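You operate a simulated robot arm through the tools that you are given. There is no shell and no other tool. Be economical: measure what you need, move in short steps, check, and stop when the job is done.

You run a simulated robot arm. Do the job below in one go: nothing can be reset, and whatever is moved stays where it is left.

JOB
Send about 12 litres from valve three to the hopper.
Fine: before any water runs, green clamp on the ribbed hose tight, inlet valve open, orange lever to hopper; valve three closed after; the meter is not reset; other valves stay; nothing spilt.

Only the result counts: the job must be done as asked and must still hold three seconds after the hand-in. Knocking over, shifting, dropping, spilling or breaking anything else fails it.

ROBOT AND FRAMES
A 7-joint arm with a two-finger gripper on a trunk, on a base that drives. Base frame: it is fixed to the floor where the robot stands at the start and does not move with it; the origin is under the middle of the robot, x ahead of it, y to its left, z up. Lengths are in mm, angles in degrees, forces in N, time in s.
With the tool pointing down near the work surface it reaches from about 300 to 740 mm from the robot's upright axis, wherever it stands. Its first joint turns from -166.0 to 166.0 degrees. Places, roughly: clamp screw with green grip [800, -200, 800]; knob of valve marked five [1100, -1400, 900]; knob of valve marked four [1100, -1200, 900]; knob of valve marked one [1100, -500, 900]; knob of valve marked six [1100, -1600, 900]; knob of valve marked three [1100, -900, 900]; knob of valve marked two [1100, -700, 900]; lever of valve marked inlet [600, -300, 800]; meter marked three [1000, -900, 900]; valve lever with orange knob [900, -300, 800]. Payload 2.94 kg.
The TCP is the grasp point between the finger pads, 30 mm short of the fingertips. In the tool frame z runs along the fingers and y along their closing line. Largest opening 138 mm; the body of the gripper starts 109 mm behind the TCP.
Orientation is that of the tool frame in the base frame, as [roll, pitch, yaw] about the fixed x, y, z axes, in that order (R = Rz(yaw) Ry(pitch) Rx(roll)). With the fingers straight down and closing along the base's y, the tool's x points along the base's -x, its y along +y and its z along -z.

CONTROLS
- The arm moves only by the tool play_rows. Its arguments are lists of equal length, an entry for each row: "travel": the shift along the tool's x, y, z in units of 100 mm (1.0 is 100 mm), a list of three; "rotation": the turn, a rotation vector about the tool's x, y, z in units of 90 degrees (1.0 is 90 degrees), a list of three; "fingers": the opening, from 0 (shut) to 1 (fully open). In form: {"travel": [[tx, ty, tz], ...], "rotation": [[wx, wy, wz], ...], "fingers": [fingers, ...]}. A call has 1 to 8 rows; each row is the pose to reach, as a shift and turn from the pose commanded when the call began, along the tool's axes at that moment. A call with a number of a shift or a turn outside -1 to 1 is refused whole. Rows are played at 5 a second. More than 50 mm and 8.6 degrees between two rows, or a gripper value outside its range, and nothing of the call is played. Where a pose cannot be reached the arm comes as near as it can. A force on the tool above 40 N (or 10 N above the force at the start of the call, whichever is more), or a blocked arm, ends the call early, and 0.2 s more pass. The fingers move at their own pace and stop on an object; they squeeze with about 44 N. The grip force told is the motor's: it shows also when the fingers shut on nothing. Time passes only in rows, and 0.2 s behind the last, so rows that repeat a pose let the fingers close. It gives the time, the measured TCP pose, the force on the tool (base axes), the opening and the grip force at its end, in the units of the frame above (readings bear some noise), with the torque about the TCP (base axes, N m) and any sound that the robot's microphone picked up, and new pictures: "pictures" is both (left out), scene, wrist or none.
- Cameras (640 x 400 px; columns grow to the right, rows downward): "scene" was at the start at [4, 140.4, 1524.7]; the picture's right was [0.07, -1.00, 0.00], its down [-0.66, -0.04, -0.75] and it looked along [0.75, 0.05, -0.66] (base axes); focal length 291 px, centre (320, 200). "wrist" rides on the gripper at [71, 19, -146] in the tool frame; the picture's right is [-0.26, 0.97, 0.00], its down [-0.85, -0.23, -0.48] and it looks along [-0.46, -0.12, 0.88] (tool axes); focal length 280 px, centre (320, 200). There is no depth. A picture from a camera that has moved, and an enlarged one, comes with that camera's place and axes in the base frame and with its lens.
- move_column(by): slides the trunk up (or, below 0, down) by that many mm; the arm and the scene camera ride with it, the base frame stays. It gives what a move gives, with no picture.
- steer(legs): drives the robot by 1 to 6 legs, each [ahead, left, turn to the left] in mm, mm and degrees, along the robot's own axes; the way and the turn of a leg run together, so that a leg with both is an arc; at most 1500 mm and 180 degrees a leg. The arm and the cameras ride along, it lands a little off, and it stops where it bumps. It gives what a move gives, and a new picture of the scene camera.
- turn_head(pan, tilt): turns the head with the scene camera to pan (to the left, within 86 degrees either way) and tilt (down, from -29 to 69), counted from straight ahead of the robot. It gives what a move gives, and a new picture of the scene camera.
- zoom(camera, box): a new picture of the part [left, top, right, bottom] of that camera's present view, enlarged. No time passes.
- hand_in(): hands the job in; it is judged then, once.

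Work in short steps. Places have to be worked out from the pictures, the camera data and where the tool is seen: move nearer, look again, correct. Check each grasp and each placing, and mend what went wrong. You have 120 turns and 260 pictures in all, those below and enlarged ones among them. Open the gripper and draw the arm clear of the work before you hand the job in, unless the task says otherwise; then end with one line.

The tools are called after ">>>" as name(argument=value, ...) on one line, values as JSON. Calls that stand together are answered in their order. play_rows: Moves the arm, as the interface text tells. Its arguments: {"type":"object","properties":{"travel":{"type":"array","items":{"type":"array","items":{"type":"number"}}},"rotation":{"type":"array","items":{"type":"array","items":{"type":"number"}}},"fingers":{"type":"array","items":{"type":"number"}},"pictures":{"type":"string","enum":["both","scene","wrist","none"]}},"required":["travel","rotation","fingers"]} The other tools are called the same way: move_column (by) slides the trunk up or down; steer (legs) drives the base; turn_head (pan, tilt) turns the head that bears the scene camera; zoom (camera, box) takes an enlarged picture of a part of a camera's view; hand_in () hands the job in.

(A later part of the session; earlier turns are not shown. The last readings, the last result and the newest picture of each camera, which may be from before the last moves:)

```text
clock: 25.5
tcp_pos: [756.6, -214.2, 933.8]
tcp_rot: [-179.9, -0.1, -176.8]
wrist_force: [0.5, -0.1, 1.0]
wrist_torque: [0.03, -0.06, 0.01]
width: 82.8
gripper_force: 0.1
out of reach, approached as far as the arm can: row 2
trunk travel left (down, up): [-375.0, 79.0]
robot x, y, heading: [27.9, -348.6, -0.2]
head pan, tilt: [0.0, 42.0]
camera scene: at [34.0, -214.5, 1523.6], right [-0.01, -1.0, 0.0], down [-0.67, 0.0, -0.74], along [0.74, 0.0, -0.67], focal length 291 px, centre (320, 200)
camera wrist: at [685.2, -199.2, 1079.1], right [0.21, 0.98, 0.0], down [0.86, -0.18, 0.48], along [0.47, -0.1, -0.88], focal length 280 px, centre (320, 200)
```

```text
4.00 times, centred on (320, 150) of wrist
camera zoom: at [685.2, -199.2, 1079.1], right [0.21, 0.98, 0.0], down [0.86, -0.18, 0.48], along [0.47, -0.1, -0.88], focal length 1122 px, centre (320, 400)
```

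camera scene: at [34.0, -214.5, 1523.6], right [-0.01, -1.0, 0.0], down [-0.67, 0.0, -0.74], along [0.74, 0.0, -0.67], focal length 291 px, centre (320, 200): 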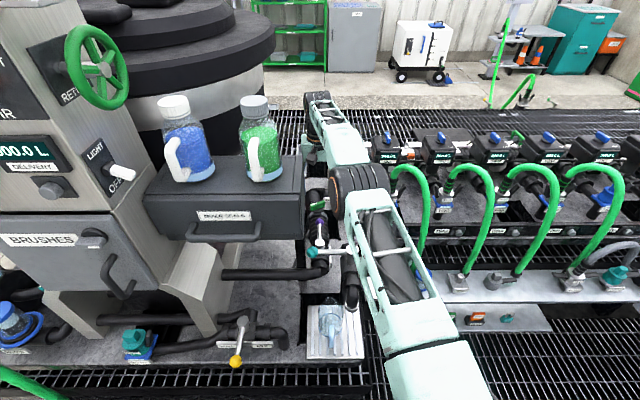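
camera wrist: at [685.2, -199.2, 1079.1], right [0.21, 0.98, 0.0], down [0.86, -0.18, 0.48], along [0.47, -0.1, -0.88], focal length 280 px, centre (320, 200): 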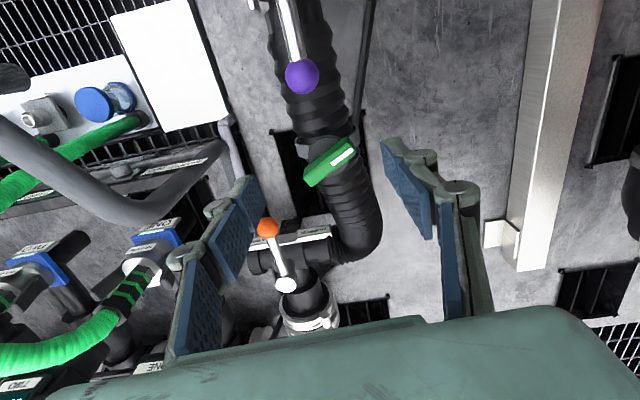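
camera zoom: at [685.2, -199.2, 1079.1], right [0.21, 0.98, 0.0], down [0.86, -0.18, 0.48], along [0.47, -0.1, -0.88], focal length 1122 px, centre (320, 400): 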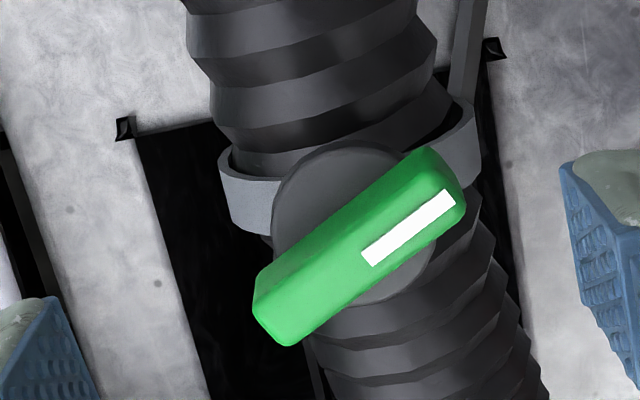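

Grip bar centre ≈(781,-208,824), bar axis ≈120°. It lies just past tool-down reach, so I'll lower the trunk for more reach: first retract and raise the hand.

>>> play_rows(travel=[[0.35, 0, -0.3], [0.65, 0, -0.7], [0.65, 0, -1.0]], rotation=[[0, 0, 0], [0, 0, 0], [0, 0, 0]], fingers=[0.6, 0.6, 0.6], pictures="none")

>>> move_column(by=-110)

>>> play_rows(travel=[[-0.4, 0, 0], [-0.8, 0, 0], [-1.0, 0, 0]], rotation=[[0, 0, 0], [0, 0, 0], [0, 0, 0]], fingers=[0.6, 0.6, 0.6], pictures="both")

```text
clock: 26.3
tcp_pos: [695.0, -217.1, 1033.2]
tcp_rot: [-179.9, 0.1, -176.8]
wrist_force: [-0.1, 0.4, 0.5]
wrist_torque: [0.01, 0.0, -0.01]
width: 82.7
gripper_force: 0.2
trunk travel left (down, up): [-375.0, 79.0]
robot x, y, heading: [27.5, -347.9, -0.5]
head pan, tilt: [0.0, 42.0]
```

```text
clock: 27.7
tcp_pos: [694.9, -216.8, 921.8]
tcp_rot: [-179.9, 0.2, -176.8]
wrist_force: [-0.5, 0.0, -0.1]
wrist_torque: [0.01, -0.03, 0.01]
width: 82.8
gripper_force: 0.1
trunk travel left (down, up): [-265.0, 189.0]
robot x, y, heading: [33.4, -349.0, -0.2]
head pan, tilt: [0.0, 42.0]
```

```text
clock: 28.5
tcp_pos: [745.1, -215.0, 918.7]
tcp_rot: [-179.8, 0.1, -176.8]
wrist_force: [0.1, 0.9, 0.3]
wrist_torque: [0.0, -0.04, -0.02]
width: 82.8
gripper_force: 0.1
out of reach, approached as far as the arm can: row 2, 3
trunk travel left (down, up): [-265.0, 189.0]
robot x, y, heading: [33.8, -350.7, -0.6]
head pan, tilt: [0.0, 42.0]
camera scene: at [35.2, -214.3, 1413.4], right [-0.01, -1.0, 0.0], down [-0.67, 0.0, -0.74], along [0.74, -0.01, -0.67], focal length 291 px, centre (320, 200)
camera wrist: at [673.7, -200.5, 1065.0], right [0.21, 0.98, 0.0], down [0.86, -0.18, 0.48], along [0.47, -0.1, -0.88], focal length 280 px, centre (320, 200)
```

scene: 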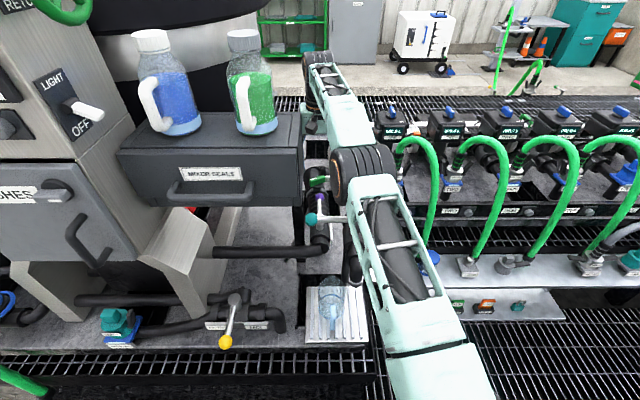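
wrist: 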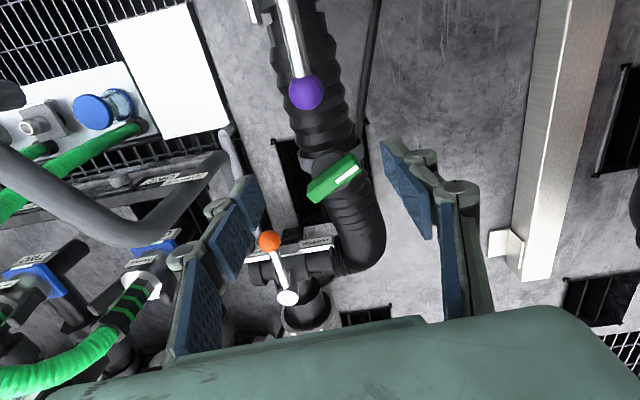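

Lowering didn't help reach (max ≈743 mm from the axis), so I restore the trunk and will tilt the tool forward ~15° instead. First raise, then rotate yaw with tilt while slightly retracted.

>>> move_column(by=110)

>>> play_rows(travel=[[0.2, 0, 0.2], [0.4, 0, 0.4], [0.4, 0, 0.4], [0.4, 0, 0.4], [0.4, 0, 0.4], [0.4, 0, 0.4], [0.4, 0, 0.4], [0.4, 0, 0.4]], rotation=[[0, 0, -0.09], [0, 0, -0.18], [0, 0, -0.27], [0, 0, -0.36], [0, 0, -0.45], [0, 0, -0.54], [0, 0, -0.63], [0, 0, -0.72]], fingers=[0.45, 0.45, 0.45, 0.45, 0.45, 0.45, 0.45, 0.45], pictures="none")

>>> play_rows(travel=[[0, 0, 0], [0, 0, 0], [0, 0, 0], [0, 0, 0], [0, 0, 0], [0, 0, 0], [0, 0, 0]], rotation=[[0, 0, -0.09], [0, 0, -0.18], [0, 0, -0.27], [0, 0, -0.36], [0, 0, -0.45], [0, 0, -0.54], [0, 0, -0.61]], fingers=[0.45, 0.45, 0.45, 0.45, 0.45, 0.45, 0.45], pictures="both")

```text
clock: 29.9
tcp_pos: [746.0, -213.8, 1029.5]
tcp_rot: [-179.9, 0.1, -176.8]
wrist_force: [-0.6, 0.2, 0.5]
wrist_torque: [0.0, -0.03, 0.01]
width: 82.9
gripper_force: 0.1
trunk travel left (down, up): [-375.0, 79.0]
robot x, y, heading: [30.2, -347.0, -0.3]
head pan, tilt: [0.0, 42.0]
```

```text
clock: 31.8
tcp_pos: [706.7, -217.2, 990.0]
tcp_rot: [-179.9, 0.0, -111.9]
wrist_force: [-0.4, 0.3, -0.8]
wrist_torque: [0.03, 0.03, 0.01]
width: 62.1
gripper_force: 0.0
trunk travel left (down, up): [-375.0, 79.0]
robot x, y, heading: [34.2, -348.3, -0.5]
head pan, tilt: [0.0, 42.0]
```

```text
clock: 33.4
tcp_pos: [706.5, -218.3, 989.0]
tcp_rot: [-179.9, -0.1, -57.1]
wrist_force: [0.9, -0.1, 0.0]
wrist_torque: [0.01, -0.02, 0.0]
width: 62.1
gripper_force: 0.1
trunk travel left (down, up): [-375.0, 79.0]
robot x, y, heading: [34.5, -347.2, -0.4]
head pan, tilt: [0.0, 42.0]
camera scene: at [35.6, -214.2, 1523.4], right [-0.01, -1.0, 0.0], down [-0.67, 0.0, -0.74], along [0.74, -0.01, -0.67], focal length 291 px, centre (320, 200)
camera wrist: at [728.9, -288.0, 1135.4], right [-0.95, -0.31, 0.0], down [-0.27, 0.84, 0.47], along [-0.14, 0.45, -0.88], focal length 280 px, centre (320, 200)
```

scene: 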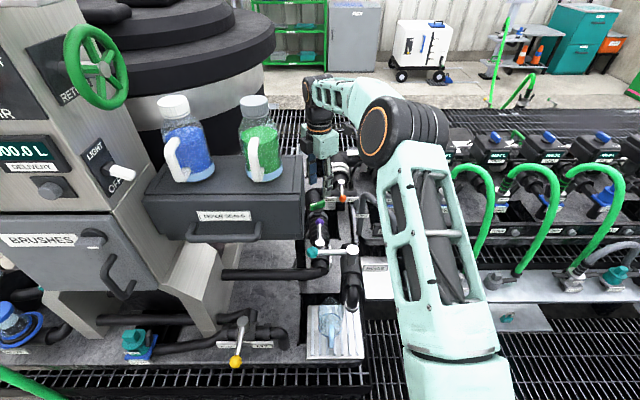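
wrist: 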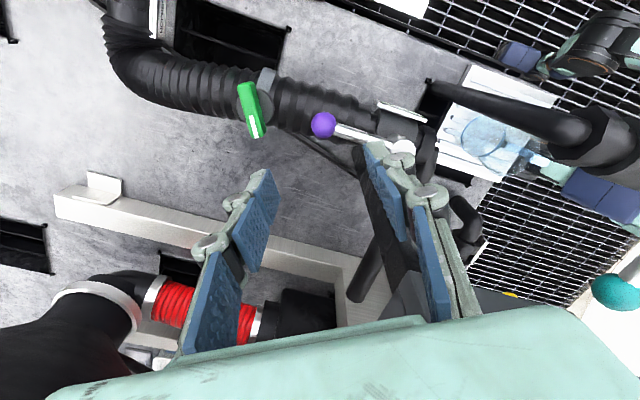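

Yaw −57° reached and the bar is parallel to the finger plane. Now tilt 15° forward and move above the grip.

>>> play_rows(travel=[[0.09, -0.17, 0.2], [0.18, -0.34, 0.4], [0.27, -0.51, 0.6], [0.357, -0.68, 0.8]], rotation=[[0.07, 0.045, 0], [0.14, 0.0907, 0], [0.14, 0.0907, 0], [0.14, 0.0907, 0]], fingers=[0.45, 0.45, 0.45, 0.45], pictures="both")

```text
clock: 34.4
tcp_pos: [782.1, -211.8, 909.4]
tcp_rot: [-167.2, -8.2, -58.0]
wrist_force: [-0.6, 0.1, 0.5]
wrist_torque: [0.01, 0.02, 0.01]
width: 62.2
gripper_force: 0.1
trunk travel left (down, up): [-375.0, 79.0]
robot x, y, heading: [30.5, -349.0, -0.4]
head pan, tilt: [0.0, 42.0]
camera scene: at [36.2, -214.2, 1523.5], right [-0.01, -1.0, 0.0], down [-0.67, 0.0, -0.74], along [0.74, -0.01, -0.67], focal length 291 px, centre (320, 200)
camera wrist: at [766.7, -281.8, 1055.8], right [-0.92, -0.3, -0.25], down [-0.38, 0.84, 0.39], along [0.09, 0.45, -0.89], focal length 280 px, centre (320, 200)
```

scene: 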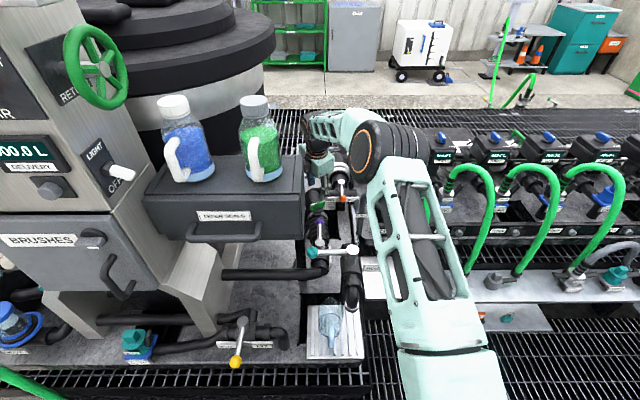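
wrist: 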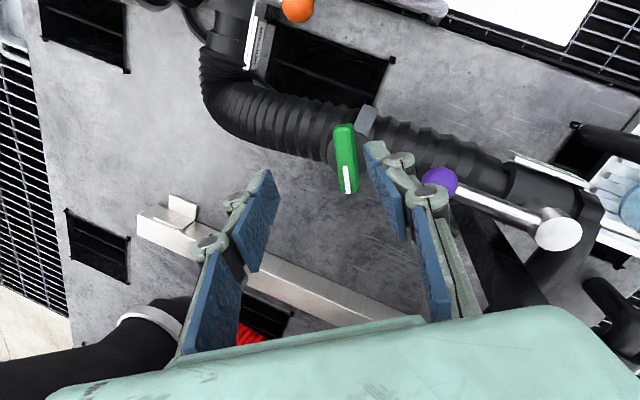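

Grip is right below the TCP. Descend vertically to about 840 mm and check.

>>> play_rows(travel=[[-0.05, 0.078, 0.348], [-0.098, 0.15, 0.67]], rotation=[[0, 0, 0], [0, 0, 0]], fingers=[0.45, 0.45], pictures="wrist")

```text
clock: 35.0
tcp_pos: [784.2, -210.6, 839.7]
tcp_rot: [-167.3, -8.2, -58.0]
wrist_force: [0.8, 0.6, -0.1]
wrist_torque: [-0.03, 0.0, 0.03]
width: 62.2
gripper_force: 0.0
trunk travel left (down, up): [-375.0, 79.0]
robot x, y, heading: [33.1, -350.1, -0.3]
head pan, tilt: [0.0, 42.0]
camera wrist: at [767.3, -280.7, 986.1], right [-0.92, -0.3, -0.25], down [-0.38, 0.84, 0.39], along [0.09, 0.45, -0.89], focal length 280 px, centre (320, 200)
```

wrist: 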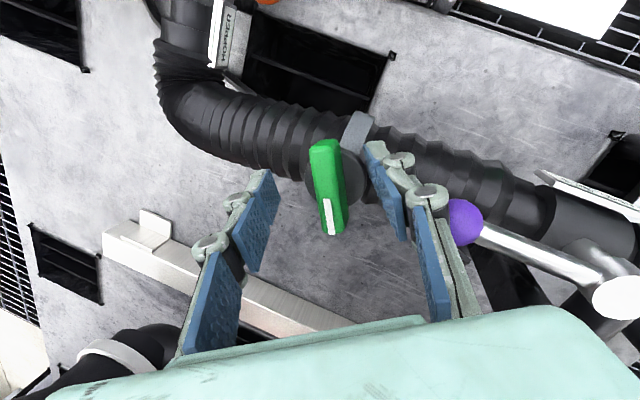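

Bar centred at (781,-210,825). Lower 11 mm, shift −3 mm in x, and close.

>>> play_rows(travel=[[-0.03, 0.05, 0.106], [-0.03, 0.05, 0.106], [-0.03, 0.05, 0.106], [-0.03, 0.05, 0.106]], rotation=[[0, 0, 0], [0, 0, 0], [0, 0, 0], [0, 0, 0]], fingers=[0.45, 0.08, 0.08, 0.08], pictures="wrist")

```text
clock: 36.0
tcp_pos: [777.4, -212.5, 826.2]
tcp_rot: [-167.6, -8.1, -58.0]
wrist_force: [-17.0, -7.7, -3.8]
wrist_torque: [-0.4, 0.59, -0.14]
width: 40.3
gripper_force: 21.8
trunk travel left (down, up): [-375.0, 79.0]
robot x, y, heading: [33.3, -350.1, -0.1]
head pan, tilt: [0.0, 42.0]
camera wrist: at [761.7, -283.3, 973.2], right [-0.92, -0.3, -0.24], down [-0.38, 0.84, 0.39], along [0.09, 0.45, -0.89], focal length 280 px, centre (320, 200)
```

wrist: 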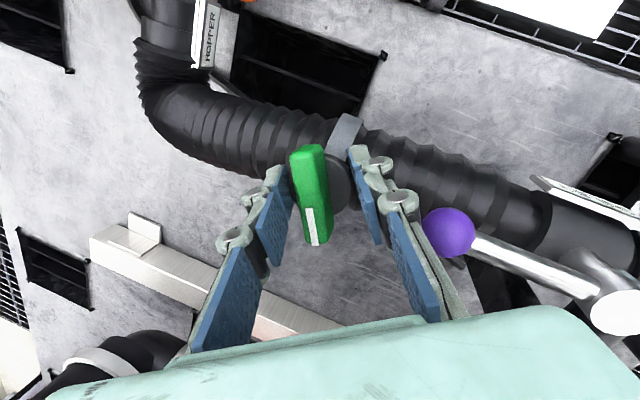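

The left finger touched the bar and the right one probably the disc beneath. Reopen, raise 6 mm, shift 6 mm toward the bar, then close again.

>>> play_rows(travel=[[0, 0, 0], [0, -0.03, -0.07], [0, -0.06, -0.07], [0, -0.06, -0.07], [0, -0.06, -0.07], [0, -0.06, -0.07]], rotation=[[0, 0, 0], [0, 0, 0], [0, 0, 0], [0, 0, 0], [0, 0, 0], [0, 0, 0]], fingers=[0.45, 0.45, 0.45, 0.08, 0.08, 0.08], pictures="wrist")

```text
clock: 37.5
tcp_pos: [775.8, -213.0, 835.1]
tcp_rot: [-168.3, -8.1, -58.1]
wrist_force: [-9.7, -2.0, 10.7]
wrist_torque: [-0.12, 0.57, 0.02]
width: 40.0
gripper_force: 45.0
trunk travel left (down, up): [-375.0, 79.0]
robot x, y, heading: [27.1, -348.9, -0.5]
head pan, tilt: [0.0, 42.0]
stopped in row 6: the force on the tool passed its limit at 40 N (the readings are from after the stop); the commanded pose is now the measured one
camera wrist: at [761.5, -281.8, 982.0], right [-0.92, -0.3, -0.23], down [-0.37, 0.84, 0.39], along [0.08, 0.44, -0.89], focal length 280 px, centre (320, 200)
```

wrist: 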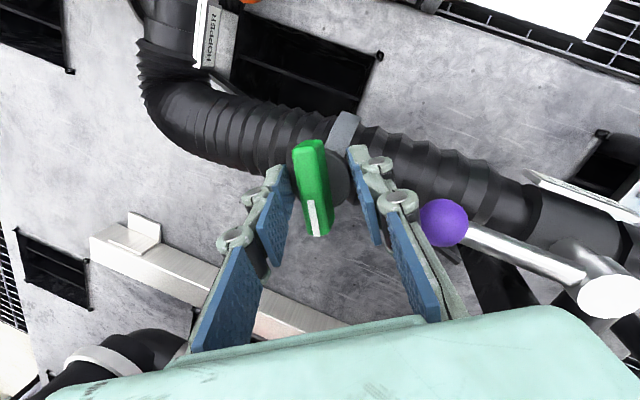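

The fingers closed at 40 mm – that is the round hub beneath the bar. Open, raise and look closely at the bar height.

>>> play_rows(travel=[[0, 0, 0], [0, 0, 0], [0.0, 0.0, -0.08]], rotation=[[0, 0, 0], [0, 0, 0], [0, 0, 0]], fingers=[0.45, 0.45, 0.45], pictures="none")

>>> zoom(camera="wrist", box=[240, 120, 400, 220])

>>> zoom(camera="scene", box=[290, 170, 354, 210])

```text
clock: 38.2
tcp_pos: [776.4, -210.8, 839.4]
tcp_rot: [-168.4, -8.1, -58.0]
wrist_force: [-0.3, 0.2, 0.4]
wrist_torque: [-0.02, 0.01, 0.03]
width: 62.1
gripper_force: 0.0
trunk travel left (down, up): [-375.0, 79.0]
robot x, y, heading: [32.1, -349.2, -0.6]
head pan, tilt: [0.0, 42.0]
```

```text
4.00 times, centred on (320, 170) of wrist
camera zoom: at [761.2, -280.2, 987.2], right [-0.92, -0.3, -0.23], down [-0.37, 0.84, 0.39], along [0.08, 0.44, -0.89], focal length 1122 px, centre (320, 320)
```

zoom: 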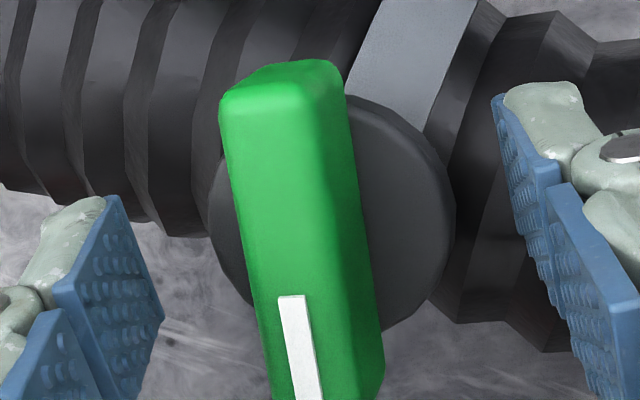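

```text
10.00 times, centred on (322, 190) of scene
camera zoom: at [35.4, -214.4, 1523.4], right [-0.01, -1.0, 0.0], down [-0.67, 0.0, -0.74], along [0.74, -0.01, -0.67], focal length 2910 px, centre (300, 300)
```

zoom: 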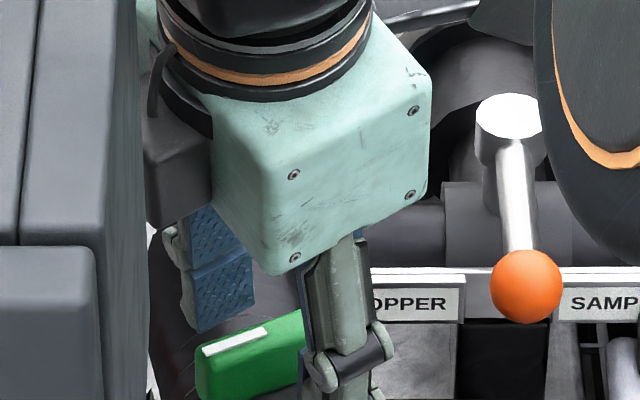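

The bar is ~18 mm tall atop a 40 mm hub. Raise 4 mm, shift 3.5 mm, and close on the bar only.

>>> play_rows(travel=[[0.006, -0.045, -0.04], [0.006, -0.045, -0.04], [0.006, -0.045, -0.04], [0.006, -0.045, -0.04], [0.006, -0.045, -0.04]], rotation=[[0, 0, 0], [0, 0, 0], [0, 0, 0], [0, 0, 0], [0, 0, 0]], fingers=[0.45, 0.3, 0.1, 0.1, 0.1], pictures="wrist")

```text
clock: 39.5
tcp_pos: [772.5, -212.3, 842.8]
tcp_rot: [-169.4, -8.0, -58.0]
wrist_force: [-34.5, -18.5, -1.0]
wrist_torque: [-0.75, 1.09, -0.06]
width: 32.3
gripper_force: 45.1
trunk travel left (down, up): [-375.0, 79.0]
robot x, y, heading: [28.0, -349.7, -0.4]
head pan, tilt: [0.0, 42.0]
camera wrist: at [759.4, -281.5, 991.2], right [-0.93, -0.3, -0.21], down [-0.37, 0.85, 0.39], along [0.06, 0.44, -0.9], focal length 280 px, centre (320, 200)
```

wrist: 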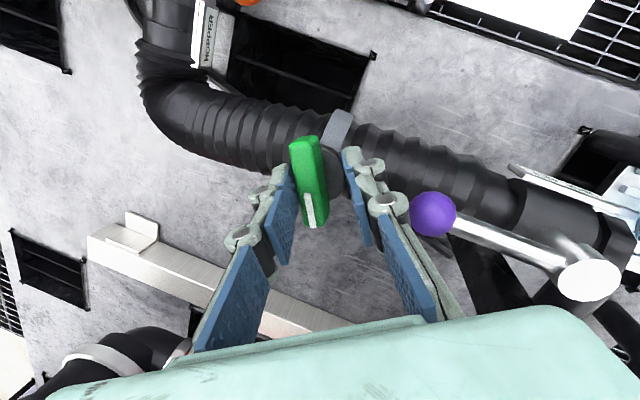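

Right fingertip still lands on the hub while the left touches the bar. Open, raise 8 mm and shift +x 7 mm, then close.

>>> play_rows(travel=[[0, 0, 0], [0, 0, 0], [0.03, -0.05, -0.08], [0.05, -0.08, -0.08], [0.05, -0.08, -0.08]], rotation=[[0, 0, 0], [0, 0, 0], [0, 0, 0], [0, 0, 0], [0, 0, 0]], fingers=[0.4, 0.4, 0.4, 0.3, 0.25], pictures="none")

>>> zoom(camera="wrist", box=[240, 120, 400, 220])

```text
clock: 40.6
tcp_pos: [785.2, -209.2, 854.3]
tcp_rot: [-168.4, -8.1, -57.9]
wrist_force: [-2.4, -0.9, 0.5]
wrist_torque: [-0.01, 0.11, 0.01]
width: 36.8
gripper_force: 1.7
trunk travel left (down, up): [-375.0, 79.0]
robot x, y, heading: [30.4, -346.3, -0.4]
head pan, tilt: [0.0, 42.0]
```

```text
4.00 times, centred on (320, 170) of wrist
camera zoom: at [771.4, -278.8, 1002.5], right [-0.92, -0.3, -0.23], down [-0.37, 0.84, 0.39], along [0.08, 0.44, -0.89], focal length 1122 px, centre (320, 320)
```

zoom: 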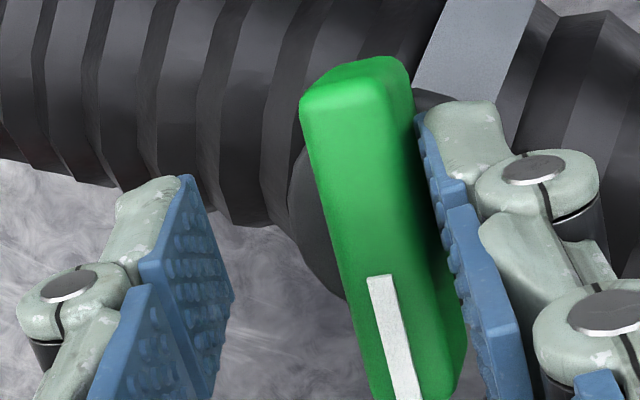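

Right finger now is beside the bar above the hub. Shift back 5 mm, down 4 mm, and close.

>>> play_rows(travel=[[-0.034, 0.053, 0.02], [-0.034, 0.053, 0.04], [-0.034, 0.053, 0.04], [-0.034, 0.053, 0.04], [-0.034, 0.053, 0.04]], rotation=[[0, 0, 0], [0, 0, 0], [0, 0, 0], [0, 0, 0], [0, 0, 0]], fingers=[0.3, 0.27, 0.1, 0.08, 0.08], pictures="none")

>>> zoom(camera="wrist", box=[240, 120, 400, 220])

```text
clock: 41.9
tcp_pos: [778.3, -210.0, 849.9]
tcp_rot: [-168.5, -8.1, -58.1]
wrist_force: [-16.5, -10.0, 6.3]
wrist_torque: [-0.3, 0.57, 0.02]
width: 21.9
gripper_force: 8.6
trunk travel left (down, up): [-375.0, 79.0]
robot x, y, heading: [32.4, -349.2, -0.3]
head pan, tilt: [0.0, 42.0]
```

```text
4.00 times, centred on (320, 170) of wrist
camera zoom: at [764.8, -280.8, 997.3], right [-0.93, -0.3, -0.23], down [-0.37, 0.84, 0.39], along [0.07, 0.44, -0.89], focal length 1122 px, centre (320, 320)
```

zoom: 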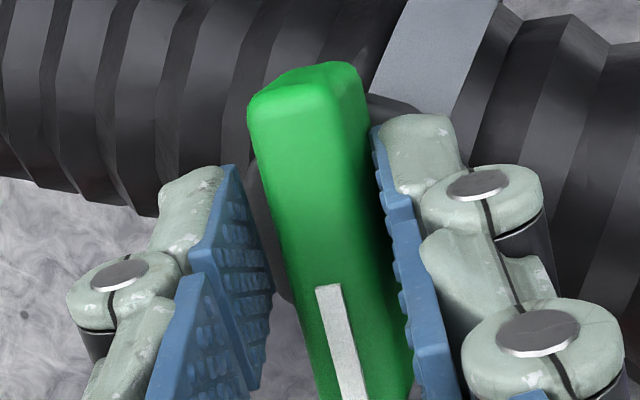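

Nearly closed on the bar at ~22 mm. Hold for the grip to build.

>>> play_rows(travel=[[0, 0.02, 0], [0, 0.03, 0], [0, 0.03, 0]], rotation=[[0, 0, 0], [0, 0, 0], [0, 0, 0]], fingers=[0.05, 0.05, 0.05], pictures="none")

>>> zoom(camera="wrist", box=[240, 120, 400, 220])

```text
clock: 42.6
tcp_pos: [776.9, -212.7, 849.0]
tcp_rot: [-168.5, -8.1, -58.1]
wrist_force: [-11.0, -12.2, 0.1]
wrist_torque: [-0.73, 0.72, -0.04]
width: 17.4
gripper_force: 42.7
trunk travel left (down, up): [-375.0, 79.0]
robot x, y, heading: [33.6, -353.4, -0.2]
head pan, tilt: [0.0, 42.0]
```

```text
4.00 times, centred on (320, 170) of wrist
camera zoom: at [763.1, -282.0, 996.6], right [-0.93, -0.3, -0.23], down [-0.37, 0.84, 0.39], along [0.07, 0.44, -0.89], focal length 1122 px, centre (320, 320)
```

zoom: 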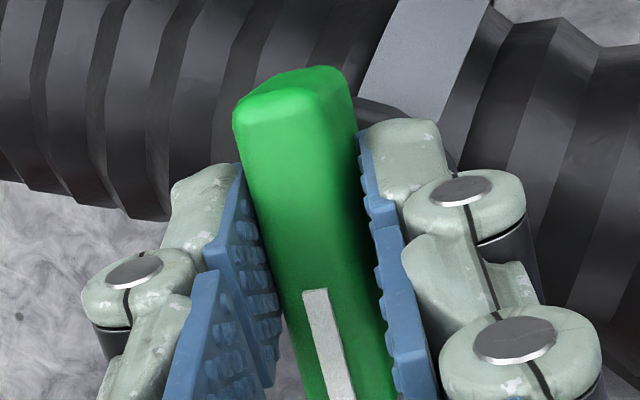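

Bar gripped (17 mm). Turn clockwise (from above) 40° and watch torque.

>>> play_rows(travel=[[0, 0, 0], [0, 0, 0], [0, 0, 0], [0, 0, 0], [0, 0, 0]], rotation=[[0, 0, 0.09], [0, 0, 0.18], [0, 0, 0.27], [0, 0, 0.36], [0, 0, 0.44]], fingers=[0.05, 0.05, 0.05, 0.05, 0.05], pictures="none")

>>> zoom(camera="wrist", box=[200, 80, 440, 230])

```text
clock: 43.9
tcp_pos: [774.6, -213.3, 849.7]
tcp_rot: [-166.4, 0.9, -96.9]
wrist_force: [-17.0, -14.6, -2.7]
wrist_torque: [-1.21, 1.04, -0.09]
width: 18.3
gripper_force: 44.1
trunk travel left (down, up): [-375.0, 79.0]
robot x, y, heading: [30.4, -347.3, -0.2]
head pan, tilt: [0.0, 42.0]
```

```text
2.67 times, centred on (320, 155) of wrist
camera zoom: at [713.3, -279.4, 984.9], right [-0.9, 0.38, -0.22], down [0.21, 0.82, 0.53], along [0.38, 0.43, -0.82], focal length 748 px, centre (320, 320)
```

zoom: 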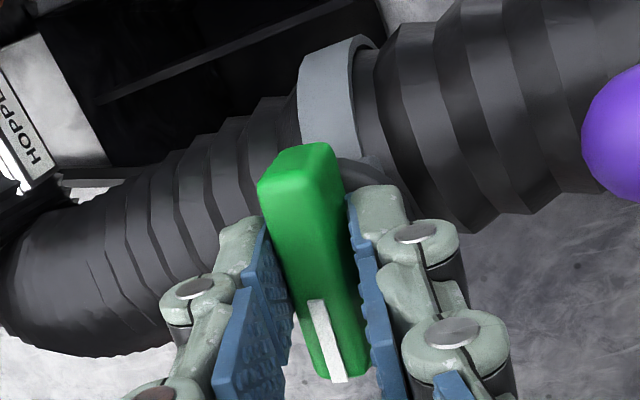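

Bar follows with little torque. Continue clockwise.

>>> play_rows(travel=[[0, 0, 0], [0, 0, 0], [0, 0, 0], [0, 0, 0], [0, 0, 0], [0, 0, 0], [0, 0, 0]], rotation=[[0, 0, 0.09], [0, 0, 0.18], [0, 0, 0.27], [0, 0, 0.36], [0, 0, 0.45], [0, 0, 0.54], [0, 0, 0.6]], fingers=[0.05, 0.05, 0.05, 0.05, 0.05, 0.05, 0.05], pictures="none")

>>> zoom(camera="wrist", box=[200, 80, 440, 230])

```text
clock: 45.5
tcp_pos: [775.4, -209.7, 851.2]
tcp_rot: [-172.7, 12.1, -150.1]
wrist_force: [-18.3, -0.3, 8.6]
wrist_torque: [-0.02, 1.57, 0.03]
width: 15.8
gripper_force: 41.7
trunk travel left (down, up): [-375.0, 79.0]
robot x, y, heading: [26.8, -348.6, -0.5]
head pan, tilt: [0.0, 42.0]
```

```text
2.67 times, centred on (320, 155) of wrist
camera zoom: at [671.0, -226.8, 975.4], right [-0.23, 0.97, -0.07], down [0.71, 0.22, 0.67], along [0.66, 0.11, -0.74], focal length 748 px, centre (320, 320)
```

zoom: 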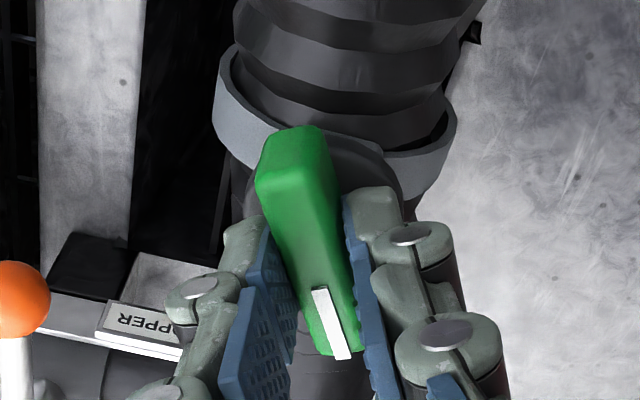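

Still turning freely (~93° so far). Continue.

>>> play_rows(travel=[[0, 0, 0], [0, 0, 0], [0, 0, 0], [0, 0, 0], [0, 0, 0], [0, 0, 0], [0, 0, 0]], rotation=[[0, 0, 0.09], [0, 0, 0.18], [0, 0, 0.27], [0, 0, 0.36], [0, 0, 0.45], [0, 0, 0.54], [0, 0, 0.6]], fingers=[0.05, 0.05, 0.05, 0.05, 0.05, 0.05, 0.05], pictures="none")

>>> zoom(camera="wrist", box=[200, 80, 440, 230])

```text
clock: 47.0
tcp_pos: [776.0, -211.3, 849.1]
tcp_rot: [174.4, 13.2, 154.5]
wrist_force: [-14.8, 2.7, 7.1]
wrist_torque: [-1.11, -0.21, -0.02]
width: 15.3
gripper_force: 41.5
trunk travel left (down, up): [-375.0, 79.0]
robot x, y, heading: [29.3, -347.4, -0.3]
head pan, tilt: [0.0, 42.0]
```

```text
2.67 times, centred on (320, 155) of wrist
camera zoom: at [686.4, -162.9, 977.3], right [0.62, 0.77, 0.15], down [0.53, -0.56, 0.63], along [0.57, -0.32, -0.76], focal length 748 px, centre (320, 320)
```

zoom: 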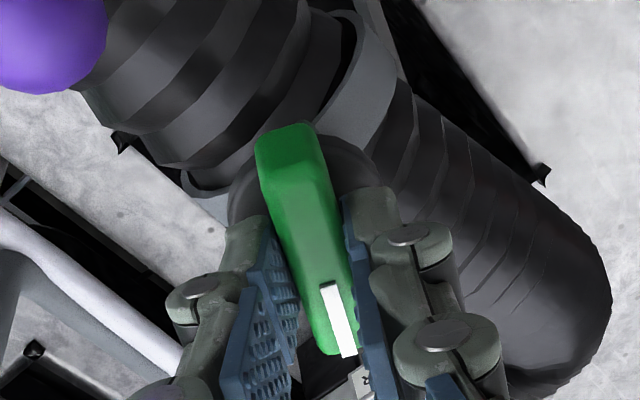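

~150° turned and still following. Continue.

>>> play_rows(travel=[[0, 0, 0], [0, 0, 0], [0, 0, 0], [0, 0, 0], [0, 0, 0], [0, 0, 0], [0, 0, 0]], rotation=[[0, 0, 0.09], [0, 0, 0.18], [0, 0, 0.27], [0, 0, 0.36], [0, 0, 0.45], [0, 0, 0.54], [0, 0, 0.6]], fingers=[0.05, 0.05, 0.05, 0.05, 0.05, 0.05, 0.05], pictures="none")

>>> zoom(camera="wrist", box=[200, 80, 440, 230])

```text
clock: 48.6
tcp_pos: [775.9, -212.2, 849.0]
tcp_rot: [166.4, 3.2, 100.6]
wrist_force: [-15.9, -9.2, 2.0]
wrist_torque: [-1.53, 0.77, -0.03]
width: 18.0
gripper_force: 42.8
trunk travel left (down, up): [-375.0, 79.0]
robot x, y, heading: [31.2, -349.3, -0.5]
head pan, tilt: [0.0, 42.0]
```

```text
2.67 times, centred on (320, 155) of wrist
camera zoom: at [745.7, -138.5, 990.9], right [0.97, -0.07, 0.24], down [-0.18, -0.87, 0.46], along [0.18, -0.49, -0.86], focal length 748 px, centre (320, 320)
```

zoom: 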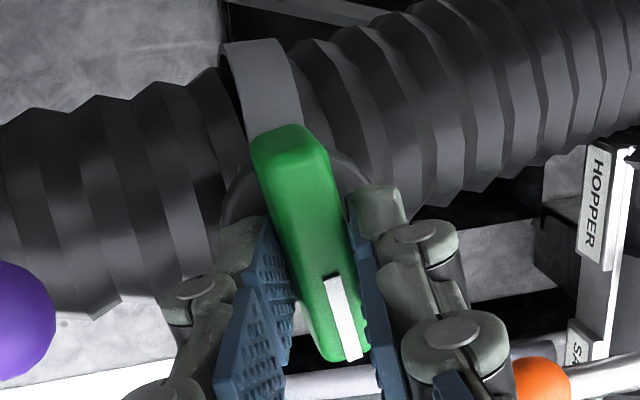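

Around 200° turned, the band looks closer to the hose. Continue.

>>> play_rows(travel=[[0, 0, 0], [0, 0, 0], [0, 0, 0], [0, 0, 0], [0, 0, 0], [0, 0, 0], [0, 0, 0]], rotation=[[0, 0, 0.09], [0, 0, 0.18], [0, 0, 0.27], [0, 0, 0.36], [0, 0, 0.45], [0, 0, 0.54], [0, 0, 0.6]], fingers=[0.05, 0.05, 0.05, 0.05, 0.05, 0.05, 0.05], pictures="none")

>>> zoom(camera="wrist", box=[200, 80, 440, 230])

```text
clock: 50.2
tcp_pos: [776.0, -211.9, 850.0]
tcp_rot: [169.1, -8.8, 48.8]
wrist_force: [-24.0, -6.5, 10.9]
wrist_torque: [-2.32, 1.84, 4.94]
width: 43.6
gripper_force: 45.1
trunk travel left (down, up): [-375.0, 79.0]
robot x, y, heading: [30.9, -348.5, -0.8]
head pan, tilt: [0.0, 42.0]
```

```text
2.67 times, centred on (320, 155) of wrist
camera zoom: at [799.7, -170.0, 1006.9], right [0.52, -0.84, 0.14], down [-0.83, -0.47, 0.29], along [-0.18, -0.27, -0.95], focal length 748 px, centre (320, 320)
```

zoom: 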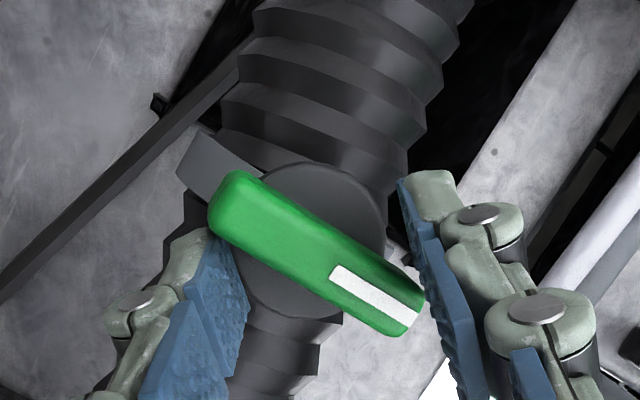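

The bar reached a hard stop (about 5 Nm and the fingers were pushed open), so the clamp is tight. Open and lift off.

>>> play_rows(travel=[[0, 0, 0], [0, 0, 0], [0, 0, 0], [0, 0, -0.4], [0, 0, -0.8]], rotation=[[0, 0, 0], [0, 0, 0], [0, 0, 0], [0, 0, 0], [0, 0, 0]], fingers=[0.6, 0.6, 0.6, 0.6, 0.6], pictures="both")

>>> zoom(camera="wrist", box=[200, 80, 440, 230])

```text
clock: 51.5
tcp_pos: [758.1, -210.6, 927.2]
tcp_rot: [169.2, -9.1, 48.1]
wrist_force: [0.6, -0.1, 0.5]
wrist_torque: [-0.02, -0.01, -0.01]
width: 82.9
gripper_force: 0.0
trunk travel left (down, up): [-375.0, 79.0]
robot x, y, heading: [28.5, -348.0, -0.5]
head pan, tilt: [0.0, 42.0]
camera scene: at [34.7, -214.5, 1523.4], right [-0.01, -1.0, 0.0], down [-0.67, 0.01, -0.74], along [0.74, -0.01, -0.67], focal length 291 px, centre (320, 200)
camera wrist: at [783.0, -169.6, 1083.4], right [0.51, -0.85, 0.14], down [-0.84, -0.46, 0.28], along [-0.18, -0.26, -0.95], focal length 280 px, centre (320, 200)
```

scene: 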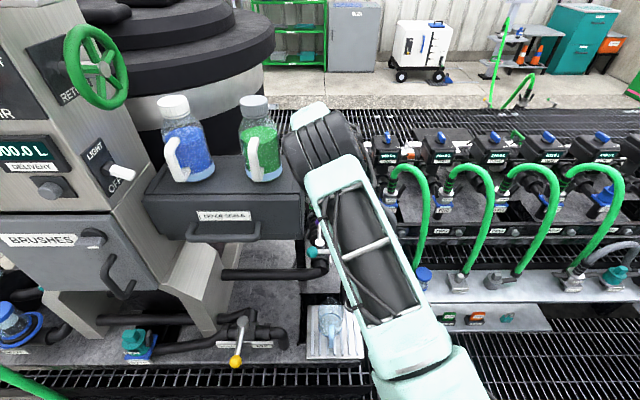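
wrist: 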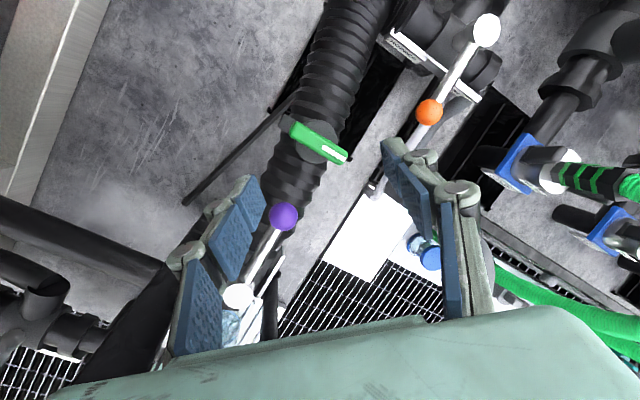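

```text
2.67 times, centred on (320, 155) of wrist
camera zoom: at [783.0, -169.6, 1083.4], right [0.51, -0.85, 0.14], down [-0.84, -0.46, 0.28], along [-0.18, -0.26, -0.95], focal length 748 px, centre (320, 320)
```

zoom: 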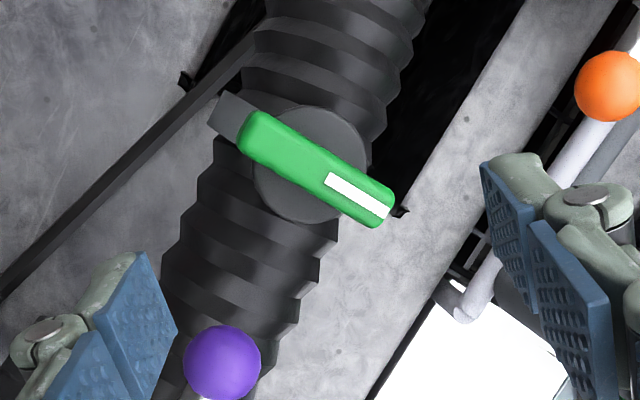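

Green mark turned ~210° clockwise to a hard stop: tight. The orange lever: knob ≈(874,-314,768), pivot ≈(967,-312,780); hopper is to +y, which needs clockwise turning with a far reach. I'll reposition the base in the corridor on the right; first retract the arm.

>>> play_rows(travel=[[-0.12, -0.13, -0.22], [-0.24, -0.26, -0.45], [-0.36, -0.39, -0.68], [-0.48, -0.51, -0.9], [-0.48, -0.51, -0.9], [-0.48, -0.51, -0.9], [-0.48, -0.51, -0.9], [-0.48, -0.51, -0.9]], rotation=[[0, 0, -0.09], [0, 0, -0.18], [0, 0, -0.27], [0, 0, -0.36], [0, 0, -0.45], [0, 0, -0.54], [0, 0, -0.63], [0, 0, -0.72]], fingers=[0.3, 0.3, 0.3, 0.3, 0.3, 0.3, 0.3, 0.3], pictures="none")

>>> play_rows(travel=[[0, 0, 0], [0, 0, 0], [0, 0, 0], [0, 0, 0], [0, 0, 0], [0, 0, 0], [0, 0, 0], [0, 0, 0]], rotation=[[0, 0, -0.09], [0, 0, -0.18], [0, 0, -0.27], [0, 0, -0.36], [0, 0, -0.45], [0, 0, -0.54], [0, 0, -0.63], [0, 0, -0.72]], fingers=[0.3, 0.3, 0.3, 0.3, 0.3, 0.3, 0.3, 0.3], pictures="none")

```text
clock: 52.2
tcp_pos: [709.6, -211.6, 969.4]
tcp_rot: [166.0, -5.0, 67.4]
wrist_force: [18.1, -1.1, -5.4]
wrist_torque: [0.19, 2.48, -0.53]
width: 41.5
gripper_force: 0.0
trunk travel left (down, up): [-375.0, 79.0]
robot x, y, heading: [30.2, -350.3, -0.3]
head pan, tilt: [0.0, 42.0]
stopped in row 3: the force on the tool passed its limit at 57 N (the readings are from after the stop); the commanded pose is now the measured one
```

```text
clock: 52.6
tcp_pos: [714.3, -209.5, 972.0]
tcp_rot: [165.1, -4.0, 73.2]
wrist_force: [25.1, 2.7, -7.1]
wrist_torque: [-0.69, 3.31, -1.05]
width: 41.5
gripper_force: 0.1
trunk travel left (down, up): [-375.0, 79.0]
robot x, y, heading: [30.3, -347.0, -0.4]
head pan, tilt: [0.0, 42.0]
stopped in row 1: the force on the tool passed its limit at 44 N (the readings are from after the stop); the commanded pose is now the measured one
```

Something touched at the −x side of the hand. Look before moving further.

>>> play_rows(travel=[[0, 0, 0]], rotation=[[0, 0, 0]], fingers=[0.3], pictures="both")

>>> zoom(camera="scene", box=[220, 70, 380, 170])

```text
clock: 53.0
tcp_pos: [713.6, -210.5, 971.9]
tcp_rot: [165.2, -3.9, 73.2]
wrist_force: [29.4, 2.1, -6.8]
wrist_torque: [-0.5, 4.14, -1.1]
width: 41.5
gripper_force: 0.0
trunk travel left (down, up): [-375.0, 79.0]
robot x, y, heading: [27.7, -346.2, -0.5]
head pan, tilt: [0.0, 42.0]
camera scene: at [41.7, -213.8, 1523.3], right [-0.01, -1.0, 0.0], down [-0.67, 0.01, -0.74], along [0.74, -0.01, -0.67], focal length 291 px, centre (320, 200)
camera wrist: at [713.7, -147.0, 1122.1], right [0.81, -0.54, 0.23], down [-0.58, -0.74, 0.34], along [-0.01, -0.41, -0.91], focal length 280 px, centre (320, 200)
```

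scene: 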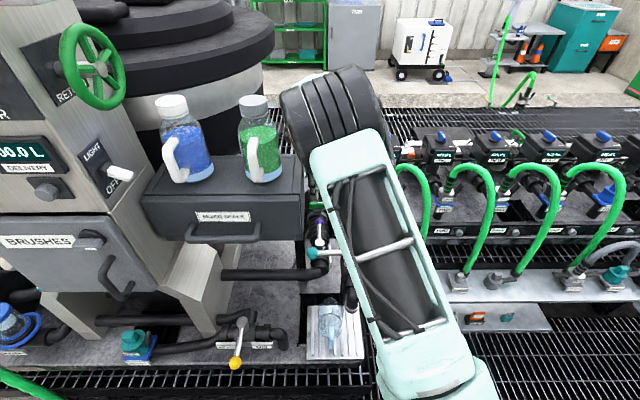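
wrist: 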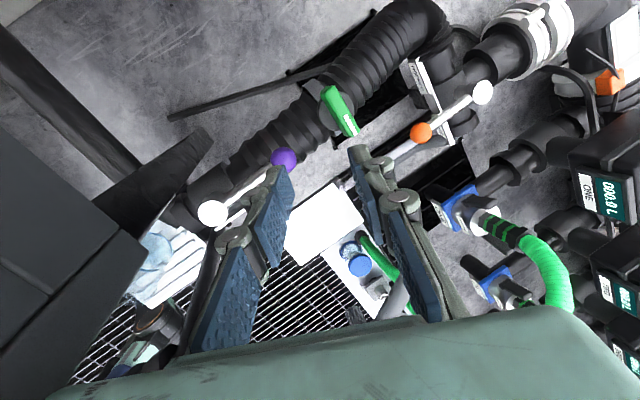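

```text
4.00 times, centred on (300, 120) of scene
camera zoom: at [41.7, -213.8, 1523.3], right [-0.01, -1.0, 0.0], down [-0.67, 0.01, -0.74], along [0.74, -0.01, -0.67], focal length 1164 px, centre (400, 520)
```

zoom: 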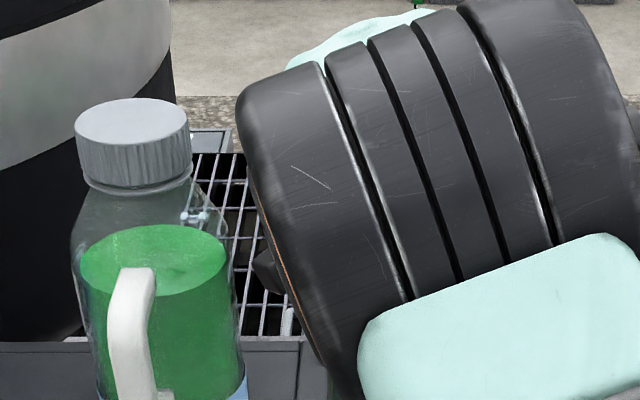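

The hand's −x end appears to touch the back corner of the MIXER SEALS box. Move away: +x, −y, then up.

>>> play_rows(travel=[[-0.08, 0.25, -0.04], [-0.157, 0.45, -0.085], [-0.33, 0.6, -0.35], [-0.5, 0.75, -0.6], [-0.67, 0.88, -0.85]], rotation=[[0, 0, 0], [0, 0, 0], [0, 0, 0], [0, 0, 0], [0, 0, 0]], fingers=[0.3, 0.3, 0.3, 0.3, 0.3], pictures="both")

```text
clock: 54.2
tcp_pos: [749.4, -298.6, 1075.8]
tcp_rot: [165.1, -4.1, 73.5]
wrist_force: [0.3, -0.4, -0.6]
wrist_torque: [0.0, 0.0, 0.01]
width: 41.2
gripper_force: 0.1
trunk travel left (down, up): [-375.0, 79.0]
robot x, y, heading: [32.8, -349.3, -0.6]
head pan, tilt: [0.0, 42.0]
camera scene: at [35.7, -214.6, 1523.4], right [-0.01, -1.0, 0.0], down [-0.67, 0.01, -0.74], along [0.74, -0.01, -0.67], focal length 291 px, centre (320, 200)
camera wrist: at [748.8, -235.9, 1226.3], right [0.81, -0.53, 0.23], down [-0.58, -0.74, 0.34], along [-0.01, -0.41, -0.91], focal length 280 px, centre (320, 200)
```

scene: 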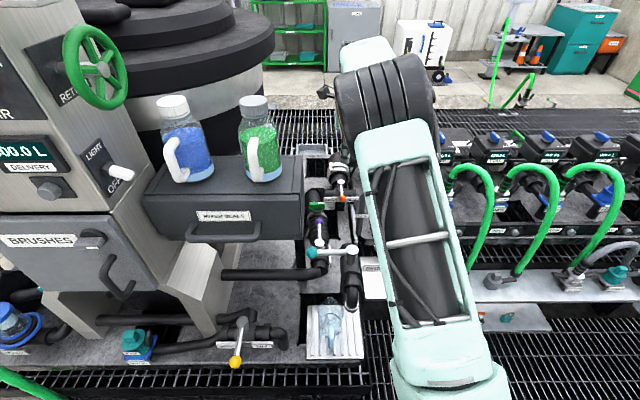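
wrist: 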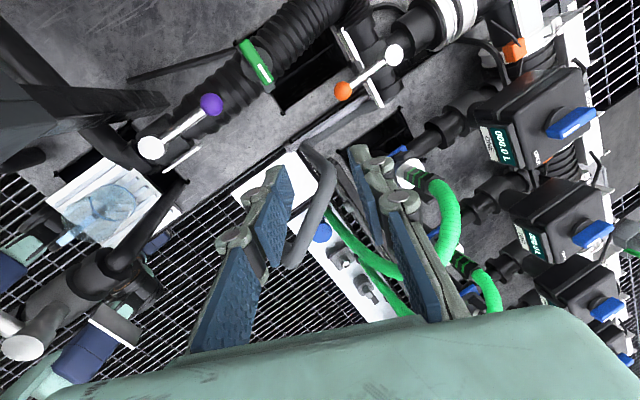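

Everything looks undisturbed. Retract and rotate the hand back.

>>> play_rows(travel=[[-0.06, -0.1, -0.05], [-0.12, -0.19, -0.11], [-0.18, -0.29, -0.17], [-0.23, -0.38, -0.22], [-0.29, -0.48, -0.28], [-0.34, -0.57, -0.33], [-0.4, -0.67, -0.39], [-0.45, -0.76, -0.44]], rotation=[[0, 0, -0.09], [0, 0, -0.18], [0, 0, -0.27], [0, 0, -0.36], [0, 0, -0.45], [0, 0, -0.54], [0, 0, -0.63], [0, 0, -0.72]], fingers=[0.3, 0.3, 0.3, 0.3, 0.3, 0.3, 0.3, 0.3], pictures="none")

```text
clock: 56.0
tcp_pos: [654.6, -319.7, 1094.3]
tcp_rot: [169.9, 11.7, 136.8]
wrist_force: [0.2, -0.1, 0.0]
wrist_torque: [-0.04, -0.02, 0.0]
width: 41.5
gripper_force: 0.0
trunk travel left (down, up): [-375.0, 79.0]
robot x, y, heading: [29.2, -351.0, -0.6]
head pan, tilt: [0.0, 42.0]
```

Continue back and finish the yaw.

>>> play_rows(travel=[[0.12, -0.11, -0.06], [0.23, -0.21, -0.12], [0.35, -0.32, -0.18], [0.46, -0.42, -0.24], [0.58, -0.53, -0.3], [0.69, -0.63, -0.36]], rotation=[[0, 0, -0.08], [0, 0, -0.16], [0, 0, -0.24], [0, 0, -0.32], [0, 0, -0.4], [0, 0, -0.48]], fingers=[0.3, 0.3, 0.3, 0.3, 0.3, 0.3], pictures="none")

>>> play_rows(travel=[[0.4, 0, 0], [0.8, 0, 0], [1.0, 0, 0]], rotation=[[0, 0.08, 0], [0, 0.16, 0], [0, 0.167, 0]], fingers=[0.3, 0.3, 0.3], pictures="none")

>>> play_rows(travel=[[0.4, 0, 0], [0.8, 0, 0], [1.0, 0, 0]], rotation=[[0, 0, 0], [0, 0, 0], [0, 0, 0]], fingers=[0.3, 0.3, 0.3], pictures="none")

```text
clock: 57.4
tcp_pos: [554.4, -317.2, 1104.9]
tcp_rot: [-179.3, 15.4, -178.9]
wrist_force: [0.3, 0.4, -1.3]
wrist_torque: [0.02, 0.0, -0.01]
width: 41.5
gripper_force: 0.0
trunk travel left (down, up): [-375.0, 79.0]
robot x, y, heading: [31.5, -350.4, -0.3]
head pan, tilt: [0.0, 42.0]
```

```text
clock: 58.2
tcp_pos: [456.9, -319.9, 1077.8]
tcp_rot: [-179.3, 0.5, -179.2]
wrist_force: [-0.3, 1.1, -0.1]
wrist_torque: [0.0, -0.01, 0.0]
width: 41.2
gripper_force: 0.0
trunk travel left (down, up): [-375.0, 79.0]
robot x, y, heading: [31.1, -353.3, -0.6]
head pan, tilt: [0.0, 42.0]
```

```text
clock: 59.0
tcp_pos: [355.3, -320.6, 1068.1]
tcp_rot: [-179.1, -1.5, -179.4]
wrist_force: [0.9, -0.2, 0.6]
wrist_torque: [0.03, 0.02, -0.02]
width: 41.4
gripper_force: 0.1
trunk travel left (down, up): [-375.0, 79.0]
robot x, y, heading: [33.6, -346.6, -0.3]
head pan, tilt: [0.0, 42.0]
```

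Now drive: back, right 330, and see the corridor.

>>> steer(legs=[[-80, 0, 0], [0, -340, 0], [300, 0, 0]])

```text
clock: 64.9
tcp_pos: [578.2, -666.6, 1074.4]
tcp_rot: [-179.3, -0.3, -179.0]
wrist_force: [0.5, 0.4, 0.6]
wrist_torque: [0.06, 0.01, 0.0]
width: 41.4
gripper_force: 0.0
trunk travel left (down, up): [-375.0, 79.0]
robot x, y, heading: [249.4, -691.5, -0.3]
head pan, tilt: [0.0, 42.0]
camera scene: at [255.0, -588.3, 1532.3], right [-0.33, -0.95, 0.0], down [-0.56, 0.19, -0.81], along [0.76, -0.26, -0.59], focal length 291 px, centre (320, 200)
```

scene: 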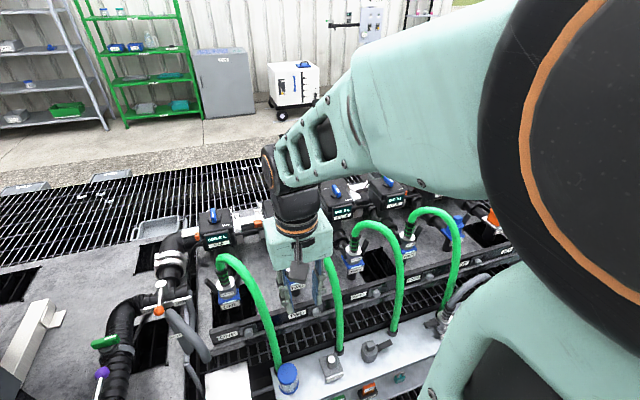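

The corridor allows x≈250 without a bump. Try a bit further forward.

>>> steer(legs=[[150, 0, 0]])

```text
clock: 66.1
tcp_pos: [657.7, -666.9, 1066.1]
tcp_rot: [-179.1, -1.6, -179.5]
wrist_force: [0.0, 0.7, -0.3]
wrist_torque: [0.03, -0.05, -0.03]
width: 41.3
gripper_force: 0.1
trunk travel left (down, up): [-375.0, 79.0]
robot x, y, heading: [330.6, -696.2, 0.0]
head pan, tilt: [0.0, 42.0]
stopped in leg 1: the robot was blocked; the commanded pose is now the measured one
camera scene: at [336.3, -579.5, 1530.4], right [-0.22, -0.98, 0.0], down [-0.59, 0.13, -0.8], along [0.78, -0.18, -0.61], focal length 291 px, centre (320, 200)
```

scene: 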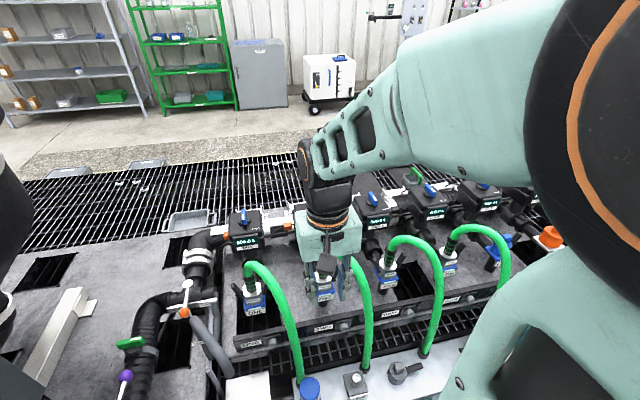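

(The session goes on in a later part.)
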